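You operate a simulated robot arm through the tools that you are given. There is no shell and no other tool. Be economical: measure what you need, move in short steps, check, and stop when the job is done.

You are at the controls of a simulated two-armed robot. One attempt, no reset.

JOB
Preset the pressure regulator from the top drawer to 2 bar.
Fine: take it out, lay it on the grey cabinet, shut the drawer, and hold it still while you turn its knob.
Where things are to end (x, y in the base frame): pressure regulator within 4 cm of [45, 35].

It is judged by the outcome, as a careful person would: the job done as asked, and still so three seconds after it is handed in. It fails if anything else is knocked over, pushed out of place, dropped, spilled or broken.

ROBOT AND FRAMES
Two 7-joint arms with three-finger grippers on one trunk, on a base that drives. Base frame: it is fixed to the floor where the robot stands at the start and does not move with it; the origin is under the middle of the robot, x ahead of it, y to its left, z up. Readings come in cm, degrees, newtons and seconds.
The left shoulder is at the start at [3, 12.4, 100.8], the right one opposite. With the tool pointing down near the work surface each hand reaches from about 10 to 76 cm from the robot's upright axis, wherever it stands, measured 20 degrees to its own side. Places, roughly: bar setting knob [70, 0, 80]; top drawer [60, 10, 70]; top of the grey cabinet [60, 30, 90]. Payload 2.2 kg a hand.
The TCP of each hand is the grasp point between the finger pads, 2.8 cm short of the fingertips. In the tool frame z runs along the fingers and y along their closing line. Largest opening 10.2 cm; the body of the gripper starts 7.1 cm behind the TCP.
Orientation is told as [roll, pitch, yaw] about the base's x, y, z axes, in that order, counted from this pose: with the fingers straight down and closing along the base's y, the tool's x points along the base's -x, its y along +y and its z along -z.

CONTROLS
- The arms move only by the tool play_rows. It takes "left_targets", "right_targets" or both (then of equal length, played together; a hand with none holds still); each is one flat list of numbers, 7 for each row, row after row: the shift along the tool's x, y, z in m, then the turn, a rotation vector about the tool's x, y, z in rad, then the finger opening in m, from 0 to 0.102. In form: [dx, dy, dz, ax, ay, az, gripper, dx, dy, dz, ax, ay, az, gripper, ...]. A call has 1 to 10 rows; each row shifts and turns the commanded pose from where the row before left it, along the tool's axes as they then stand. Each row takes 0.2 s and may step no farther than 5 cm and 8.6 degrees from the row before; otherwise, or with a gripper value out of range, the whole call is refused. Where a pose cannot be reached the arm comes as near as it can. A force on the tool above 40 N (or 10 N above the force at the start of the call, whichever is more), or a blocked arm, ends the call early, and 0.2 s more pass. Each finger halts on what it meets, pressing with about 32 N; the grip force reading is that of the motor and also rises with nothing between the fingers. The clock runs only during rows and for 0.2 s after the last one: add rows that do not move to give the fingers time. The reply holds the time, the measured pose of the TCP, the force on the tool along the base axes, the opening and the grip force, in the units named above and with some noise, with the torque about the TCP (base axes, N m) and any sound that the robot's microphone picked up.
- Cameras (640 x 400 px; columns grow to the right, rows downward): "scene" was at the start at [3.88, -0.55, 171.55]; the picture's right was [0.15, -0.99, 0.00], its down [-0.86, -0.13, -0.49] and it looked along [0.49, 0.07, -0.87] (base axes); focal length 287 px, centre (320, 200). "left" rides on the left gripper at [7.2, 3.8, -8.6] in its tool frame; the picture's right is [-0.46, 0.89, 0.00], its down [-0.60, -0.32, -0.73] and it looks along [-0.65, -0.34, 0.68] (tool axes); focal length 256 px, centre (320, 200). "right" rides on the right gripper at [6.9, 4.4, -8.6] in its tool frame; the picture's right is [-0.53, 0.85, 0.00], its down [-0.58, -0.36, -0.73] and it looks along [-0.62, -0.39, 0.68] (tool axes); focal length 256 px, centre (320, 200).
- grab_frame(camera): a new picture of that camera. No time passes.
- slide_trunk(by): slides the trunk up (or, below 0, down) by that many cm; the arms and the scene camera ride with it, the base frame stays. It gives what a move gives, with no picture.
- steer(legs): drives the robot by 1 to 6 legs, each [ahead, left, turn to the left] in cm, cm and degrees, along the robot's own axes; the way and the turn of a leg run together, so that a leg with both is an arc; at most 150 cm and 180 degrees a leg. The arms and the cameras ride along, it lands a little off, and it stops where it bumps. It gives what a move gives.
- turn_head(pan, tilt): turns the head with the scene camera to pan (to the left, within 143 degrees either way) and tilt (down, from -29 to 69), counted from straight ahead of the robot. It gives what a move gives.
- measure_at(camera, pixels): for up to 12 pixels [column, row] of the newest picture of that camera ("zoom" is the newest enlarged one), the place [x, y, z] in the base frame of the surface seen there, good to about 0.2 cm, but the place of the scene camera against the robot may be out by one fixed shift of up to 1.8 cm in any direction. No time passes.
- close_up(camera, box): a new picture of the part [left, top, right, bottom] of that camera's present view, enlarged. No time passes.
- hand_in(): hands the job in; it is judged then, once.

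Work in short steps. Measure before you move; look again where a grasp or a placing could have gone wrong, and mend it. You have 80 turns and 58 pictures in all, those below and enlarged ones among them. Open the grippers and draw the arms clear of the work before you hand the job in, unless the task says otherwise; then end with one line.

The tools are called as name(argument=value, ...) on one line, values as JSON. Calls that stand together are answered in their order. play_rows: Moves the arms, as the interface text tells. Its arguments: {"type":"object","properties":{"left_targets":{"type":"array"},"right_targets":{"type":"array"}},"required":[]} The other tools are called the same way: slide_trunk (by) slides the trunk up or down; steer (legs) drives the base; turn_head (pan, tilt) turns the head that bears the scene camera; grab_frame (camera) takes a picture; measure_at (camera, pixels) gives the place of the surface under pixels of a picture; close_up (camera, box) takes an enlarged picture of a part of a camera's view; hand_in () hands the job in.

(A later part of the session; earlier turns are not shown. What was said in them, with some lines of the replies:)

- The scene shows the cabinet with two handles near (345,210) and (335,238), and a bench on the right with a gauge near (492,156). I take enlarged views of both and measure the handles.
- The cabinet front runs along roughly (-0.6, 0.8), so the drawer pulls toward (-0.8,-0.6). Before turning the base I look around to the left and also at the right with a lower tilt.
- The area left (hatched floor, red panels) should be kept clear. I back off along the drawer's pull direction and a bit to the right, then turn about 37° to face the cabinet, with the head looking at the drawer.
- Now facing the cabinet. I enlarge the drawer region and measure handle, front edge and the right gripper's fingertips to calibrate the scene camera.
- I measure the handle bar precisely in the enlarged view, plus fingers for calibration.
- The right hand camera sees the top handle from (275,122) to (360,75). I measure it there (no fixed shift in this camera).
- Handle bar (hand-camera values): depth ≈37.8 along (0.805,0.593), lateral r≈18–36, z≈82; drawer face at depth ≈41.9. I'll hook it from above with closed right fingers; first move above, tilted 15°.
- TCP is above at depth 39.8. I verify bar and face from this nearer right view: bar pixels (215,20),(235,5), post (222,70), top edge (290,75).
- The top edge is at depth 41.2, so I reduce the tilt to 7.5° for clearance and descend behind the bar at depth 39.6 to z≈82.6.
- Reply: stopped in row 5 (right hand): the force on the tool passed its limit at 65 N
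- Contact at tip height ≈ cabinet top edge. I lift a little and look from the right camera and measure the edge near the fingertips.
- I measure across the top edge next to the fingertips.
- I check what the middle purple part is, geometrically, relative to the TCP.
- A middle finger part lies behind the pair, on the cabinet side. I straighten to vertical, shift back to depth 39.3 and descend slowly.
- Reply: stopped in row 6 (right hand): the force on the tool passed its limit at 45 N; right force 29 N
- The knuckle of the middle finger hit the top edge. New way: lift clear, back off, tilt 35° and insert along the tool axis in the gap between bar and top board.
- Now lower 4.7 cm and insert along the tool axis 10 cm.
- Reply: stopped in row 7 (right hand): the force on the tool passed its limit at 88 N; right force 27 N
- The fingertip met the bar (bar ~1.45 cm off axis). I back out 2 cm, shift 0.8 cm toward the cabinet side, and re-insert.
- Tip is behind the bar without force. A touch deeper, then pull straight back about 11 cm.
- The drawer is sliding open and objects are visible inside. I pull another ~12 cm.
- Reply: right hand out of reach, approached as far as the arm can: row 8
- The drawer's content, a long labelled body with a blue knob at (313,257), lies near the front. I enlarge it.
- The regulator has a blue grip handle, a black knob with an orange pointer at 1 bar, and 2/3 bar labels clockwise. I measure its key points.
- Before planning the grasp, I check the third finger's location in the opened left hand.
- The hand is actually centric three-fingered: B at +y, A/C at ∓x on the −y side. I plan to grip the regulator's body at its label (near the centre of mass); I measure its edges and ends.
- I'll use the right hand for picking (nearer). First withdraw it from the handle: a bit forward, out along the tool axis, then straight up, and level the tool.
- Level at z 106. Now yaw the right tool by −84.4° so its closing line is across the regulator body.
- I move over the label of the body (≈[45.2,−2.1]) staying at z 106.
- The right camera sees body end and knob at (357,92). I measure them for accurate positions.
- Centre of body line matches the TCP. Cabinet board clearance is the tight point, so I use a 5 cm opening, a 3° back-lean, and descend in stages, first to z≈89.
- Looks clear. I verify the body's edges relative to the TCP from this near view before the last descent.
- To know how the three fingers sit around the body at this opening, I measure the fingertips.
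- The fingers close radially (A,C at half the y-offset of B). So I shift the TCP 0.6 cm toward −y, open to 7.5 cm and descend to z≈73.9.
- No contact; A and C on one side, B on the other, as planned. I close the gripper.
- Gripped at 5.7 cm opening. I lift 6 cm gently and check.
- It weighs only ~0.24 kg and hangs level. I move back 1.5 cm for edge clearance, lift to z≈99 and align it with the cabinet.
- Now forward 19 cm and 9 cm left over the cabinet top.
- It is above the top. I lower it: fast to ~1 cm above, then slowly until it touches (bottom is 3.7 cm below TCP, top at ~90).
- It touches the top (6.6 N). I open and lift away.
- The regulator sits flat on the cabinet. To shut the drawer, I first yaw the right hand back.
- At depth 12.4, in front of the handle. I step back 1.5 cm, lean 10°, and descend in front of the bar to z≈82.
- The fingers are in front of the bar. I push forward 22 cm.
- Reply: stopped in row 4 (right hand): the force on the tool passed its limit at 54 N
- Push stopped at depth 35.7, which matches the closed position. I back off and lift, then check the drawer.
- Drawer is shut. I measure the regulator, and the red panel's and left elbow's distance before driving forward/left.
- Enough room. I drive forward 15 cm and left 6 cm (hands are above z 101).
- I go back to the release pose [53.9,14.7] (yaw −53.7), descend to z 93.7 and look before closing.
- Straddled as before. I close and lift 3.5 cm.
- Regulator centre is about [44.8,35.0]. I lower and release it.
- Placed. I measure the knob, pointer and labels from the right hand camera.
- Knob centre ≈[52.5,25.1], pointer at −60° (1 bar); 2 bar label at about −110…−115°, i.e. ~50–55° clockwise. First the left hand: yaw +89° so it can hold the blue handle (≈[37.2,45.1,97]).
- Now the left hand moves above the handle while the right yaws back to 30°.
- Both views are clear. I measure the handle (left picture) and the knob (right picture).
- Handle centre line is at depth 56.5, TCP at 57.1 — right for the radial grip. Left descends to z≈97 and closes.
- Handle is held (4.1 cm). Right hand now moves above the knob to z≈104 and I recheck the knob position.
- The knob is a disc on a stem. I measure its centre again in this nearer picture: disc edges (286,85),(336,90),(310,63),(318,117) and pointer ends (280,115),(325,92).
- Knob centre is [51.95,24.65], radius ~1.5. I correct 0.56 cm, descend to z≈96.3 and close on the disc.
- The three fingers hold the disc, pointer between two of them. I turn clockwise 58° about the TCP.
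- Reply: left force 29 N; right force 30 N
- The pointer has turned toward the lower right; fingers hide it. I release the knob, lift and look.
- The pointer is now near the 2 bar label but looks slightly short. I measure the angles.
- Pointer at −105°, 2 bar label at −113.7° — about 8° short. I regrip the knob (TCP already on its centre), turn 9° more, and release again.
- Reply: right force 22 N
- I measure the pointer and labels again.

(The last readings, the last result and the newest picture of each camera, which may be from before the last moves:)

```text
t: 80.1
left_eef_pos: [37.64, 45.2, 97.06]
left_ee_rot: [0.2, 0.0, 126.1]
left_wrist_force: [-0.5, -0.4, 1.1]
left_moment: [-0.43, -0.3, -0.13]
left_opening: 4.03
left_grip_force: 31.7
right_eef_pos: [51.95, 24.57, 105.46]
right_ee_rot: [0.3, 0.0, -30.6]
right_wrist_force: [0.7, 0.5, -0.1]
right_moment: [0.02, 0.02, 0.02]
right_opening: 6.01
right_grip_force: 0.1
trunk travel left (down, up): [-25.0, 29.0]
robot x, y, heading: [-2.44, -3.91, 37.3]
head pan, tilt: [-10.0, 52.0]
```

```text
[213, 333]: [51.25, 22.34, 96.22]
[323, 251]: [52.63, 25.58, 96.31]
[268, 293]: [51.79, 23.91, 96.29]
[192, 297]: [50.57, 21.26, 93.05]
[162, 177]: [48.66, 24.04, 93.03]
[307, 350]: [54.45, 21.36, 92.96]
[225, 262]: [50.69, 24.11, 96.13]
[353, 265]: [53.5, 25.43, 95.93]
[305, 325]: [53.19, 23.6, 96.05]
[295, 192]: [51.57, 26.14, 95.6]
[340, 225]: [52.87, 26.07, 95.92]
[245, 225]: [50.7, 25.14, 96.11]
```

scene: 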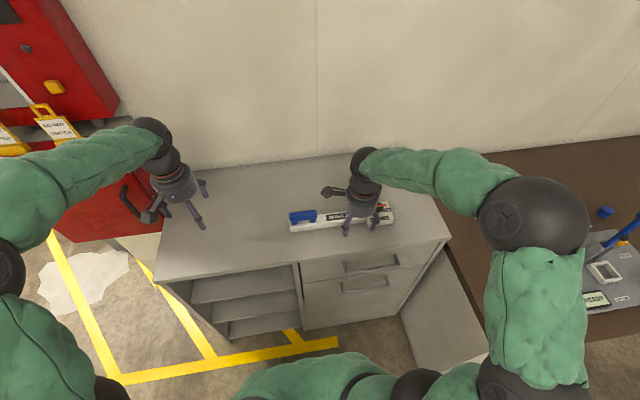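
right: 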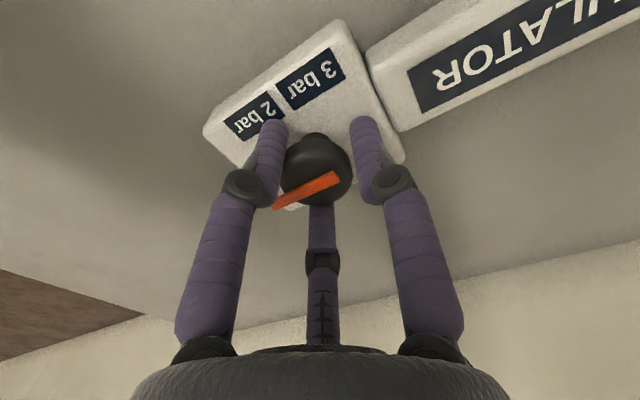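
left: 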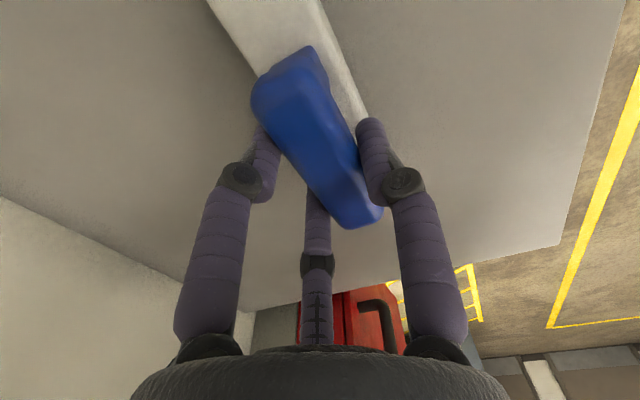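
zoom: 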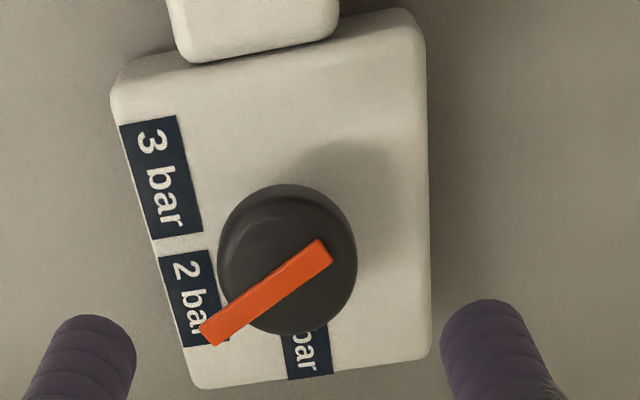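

Pointer −113°, label −114°: set to 2 bar. Now I release the handle with the left hand and lift both hands clear.

play_rows(left_targets=[0, 0, 0, 0, 0, 0, 0.045, 0, 0, 0, 0, 0, 0, 0.055, 0, 0, 0, 0, 0, 0, 0.06, 0, 0, -0.02, 0, 0, 0, 0.06, 0, 0, -0.04, 0, 0, 0, 0.06, 0, 0, -0.05, 0, 0, 0, 0.06, 0, 0.04, -0.03, 0, 0, 0, 0.08, 0, 0.04, 0, 0, 0, 0, 0.08, -0.02, 0.04, 0, 0, 0, 0, 0.1, 0, 0, 0, 0, 0, 0, 0.1], right_targets=[0, 0, 0, 0, 0, 0, 0.06, 0, 0, 0, 0, 0, 0, 0.06, 0, 0, -0.03, 0, 0, 0, 0.06, 0, 0, -0.03, 0, 0, 0, 0.06, 0, 0, -0.03, 0, 0, 0, 0.06, 0.02, -0.04, 0, 0, 0, 0, 0.06, 0.02, -0.04, 0, 0, 0, 0, 0.06, 0.02, -0.04, 0, 0, 0, 0, 0.06, 0, 0, 0, 0, 0, 0, 0.06, 0, 0, 0, 0, 0, 0, 0.06])

grab_frame(camera="scene")

close_up(camera="scene", box=[210, 150, 370, 260])

```text
t: 82.3
left_eef_pos: [26.69, 39.61, 111.15]
left_ee_rot: [0.2, 0.0, 126.1]
left_wrist_force: [-0.9, -0.5, 0.5]
left_moment: [-0.01, 0.02, 0.01]
left_opening: 10.0
left_grip_force: 0.0
right_eef_pos: [40.73, 17.19, 114.17]
right_ee_rot: [0.2, -0.1, -30.4]
right_wrist_force: [0.5, 0.1, -0.4]
right_moment: [0.01, 0.01, -0.03]
right_opening: 5.97
right_grip_force: 0.1
trunk travel left (down, up): [-25.0, 29.0]
robot x, y, heading: [-2.41, -4.33, 37.0]
head pan, tilt: [-10.0, 52.0]
```

```text
5 pictures are left
```

scene: 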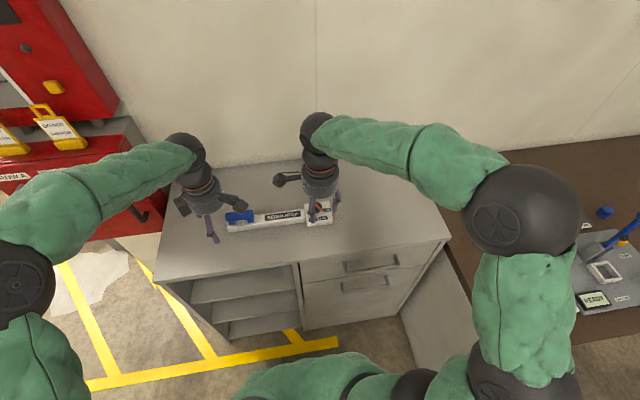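

```text
3.64 times, centred on (290, 205) of scene
```

zoom: 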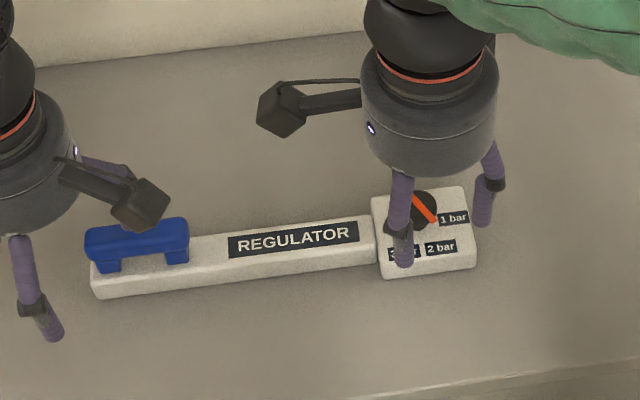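

Regulator stands as placed. I draw the right hand further right, then verify position and pointer in an unobstructed view.

play_rows(right_targets=[-0.0345, -0.015, 0, 0, 0, 0, 0.06, -0.0345, -0.015, 0, 0, 0, 0, 0.06, -0.0345, -0.015, 0, 0, 0, 0, 0.08, -0.0345, -0.015, 0, 0, 0, 0, 0.1, 0, 0, 0, 0, 0, 0, 0.1])

close_up(camera="scene", box=[210, 150, 370, 260])

measure_at(camera="zoom", pixels=[[95, 280], [92, 262], [185, 250], [375, 235], [374, 200], [463, 190], [475, 250], [382, 262], [430, 215], [415, 197], [435, 222], [440, 247]])

```text
t: 83.5
left_eef_pos: [26.55, 39.71, 111.14]
left_ee_rot: [0.2, 0.0, 126.2]
left_wrist_force: [0.5, -0.3, 0.1]
left_moment: [-0.02, 0.01, -0.02]
left_opening: 10.04
left_grip_force: 0.1
right_eef_pos: [49.53, 5.24, 114.12]
right_ee_rot: [0.3, -0.1, -30.4]
right_wrist_force: [0.6, 0.6, 0.9]
right_moment: [-0.01, 0.02, 0.04]
right_opening: 10.01
right_grip_force: 0.0
trunk travel left (down, up): [-25.0, 29.0]
robot x, y, heading: [-1.93, -3.8, 37.0]
head pan, tilt: [-10.0, 52.0]
```

```text
3.64 times, centred on (290, 205) of scene
```

zoom: 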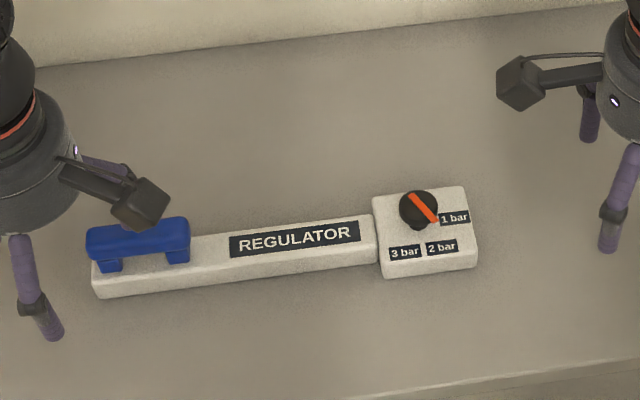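

```text
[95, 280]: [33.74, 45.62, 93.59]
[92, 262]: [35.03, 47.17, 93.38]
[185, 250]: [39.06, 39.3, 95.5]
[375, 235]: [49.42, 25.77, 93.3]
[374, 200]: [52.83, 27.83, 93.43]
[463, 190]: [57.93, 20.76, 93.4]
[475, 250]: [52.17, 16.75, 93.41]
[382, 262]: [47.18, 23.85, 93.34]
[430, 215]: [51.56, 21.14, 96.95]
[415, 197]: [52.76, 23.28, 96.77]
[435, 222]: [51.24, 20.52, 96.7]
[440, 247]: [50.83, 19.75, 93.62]
```

The pointer's direction (−119° in the same view) matches the 2 bar label (−118°), the regulator's centre is about [44.5,34.8], the drawer is shut, and both hands are open and clear. I hand in.

hand_in()

```text
The job is handed in.
```

The regulator is on the grey cabinet with its centre at about [44.5, 34.8], its pointer on 2 bar to within about a degree, the top drawer is shut, and both hands are open and clear.
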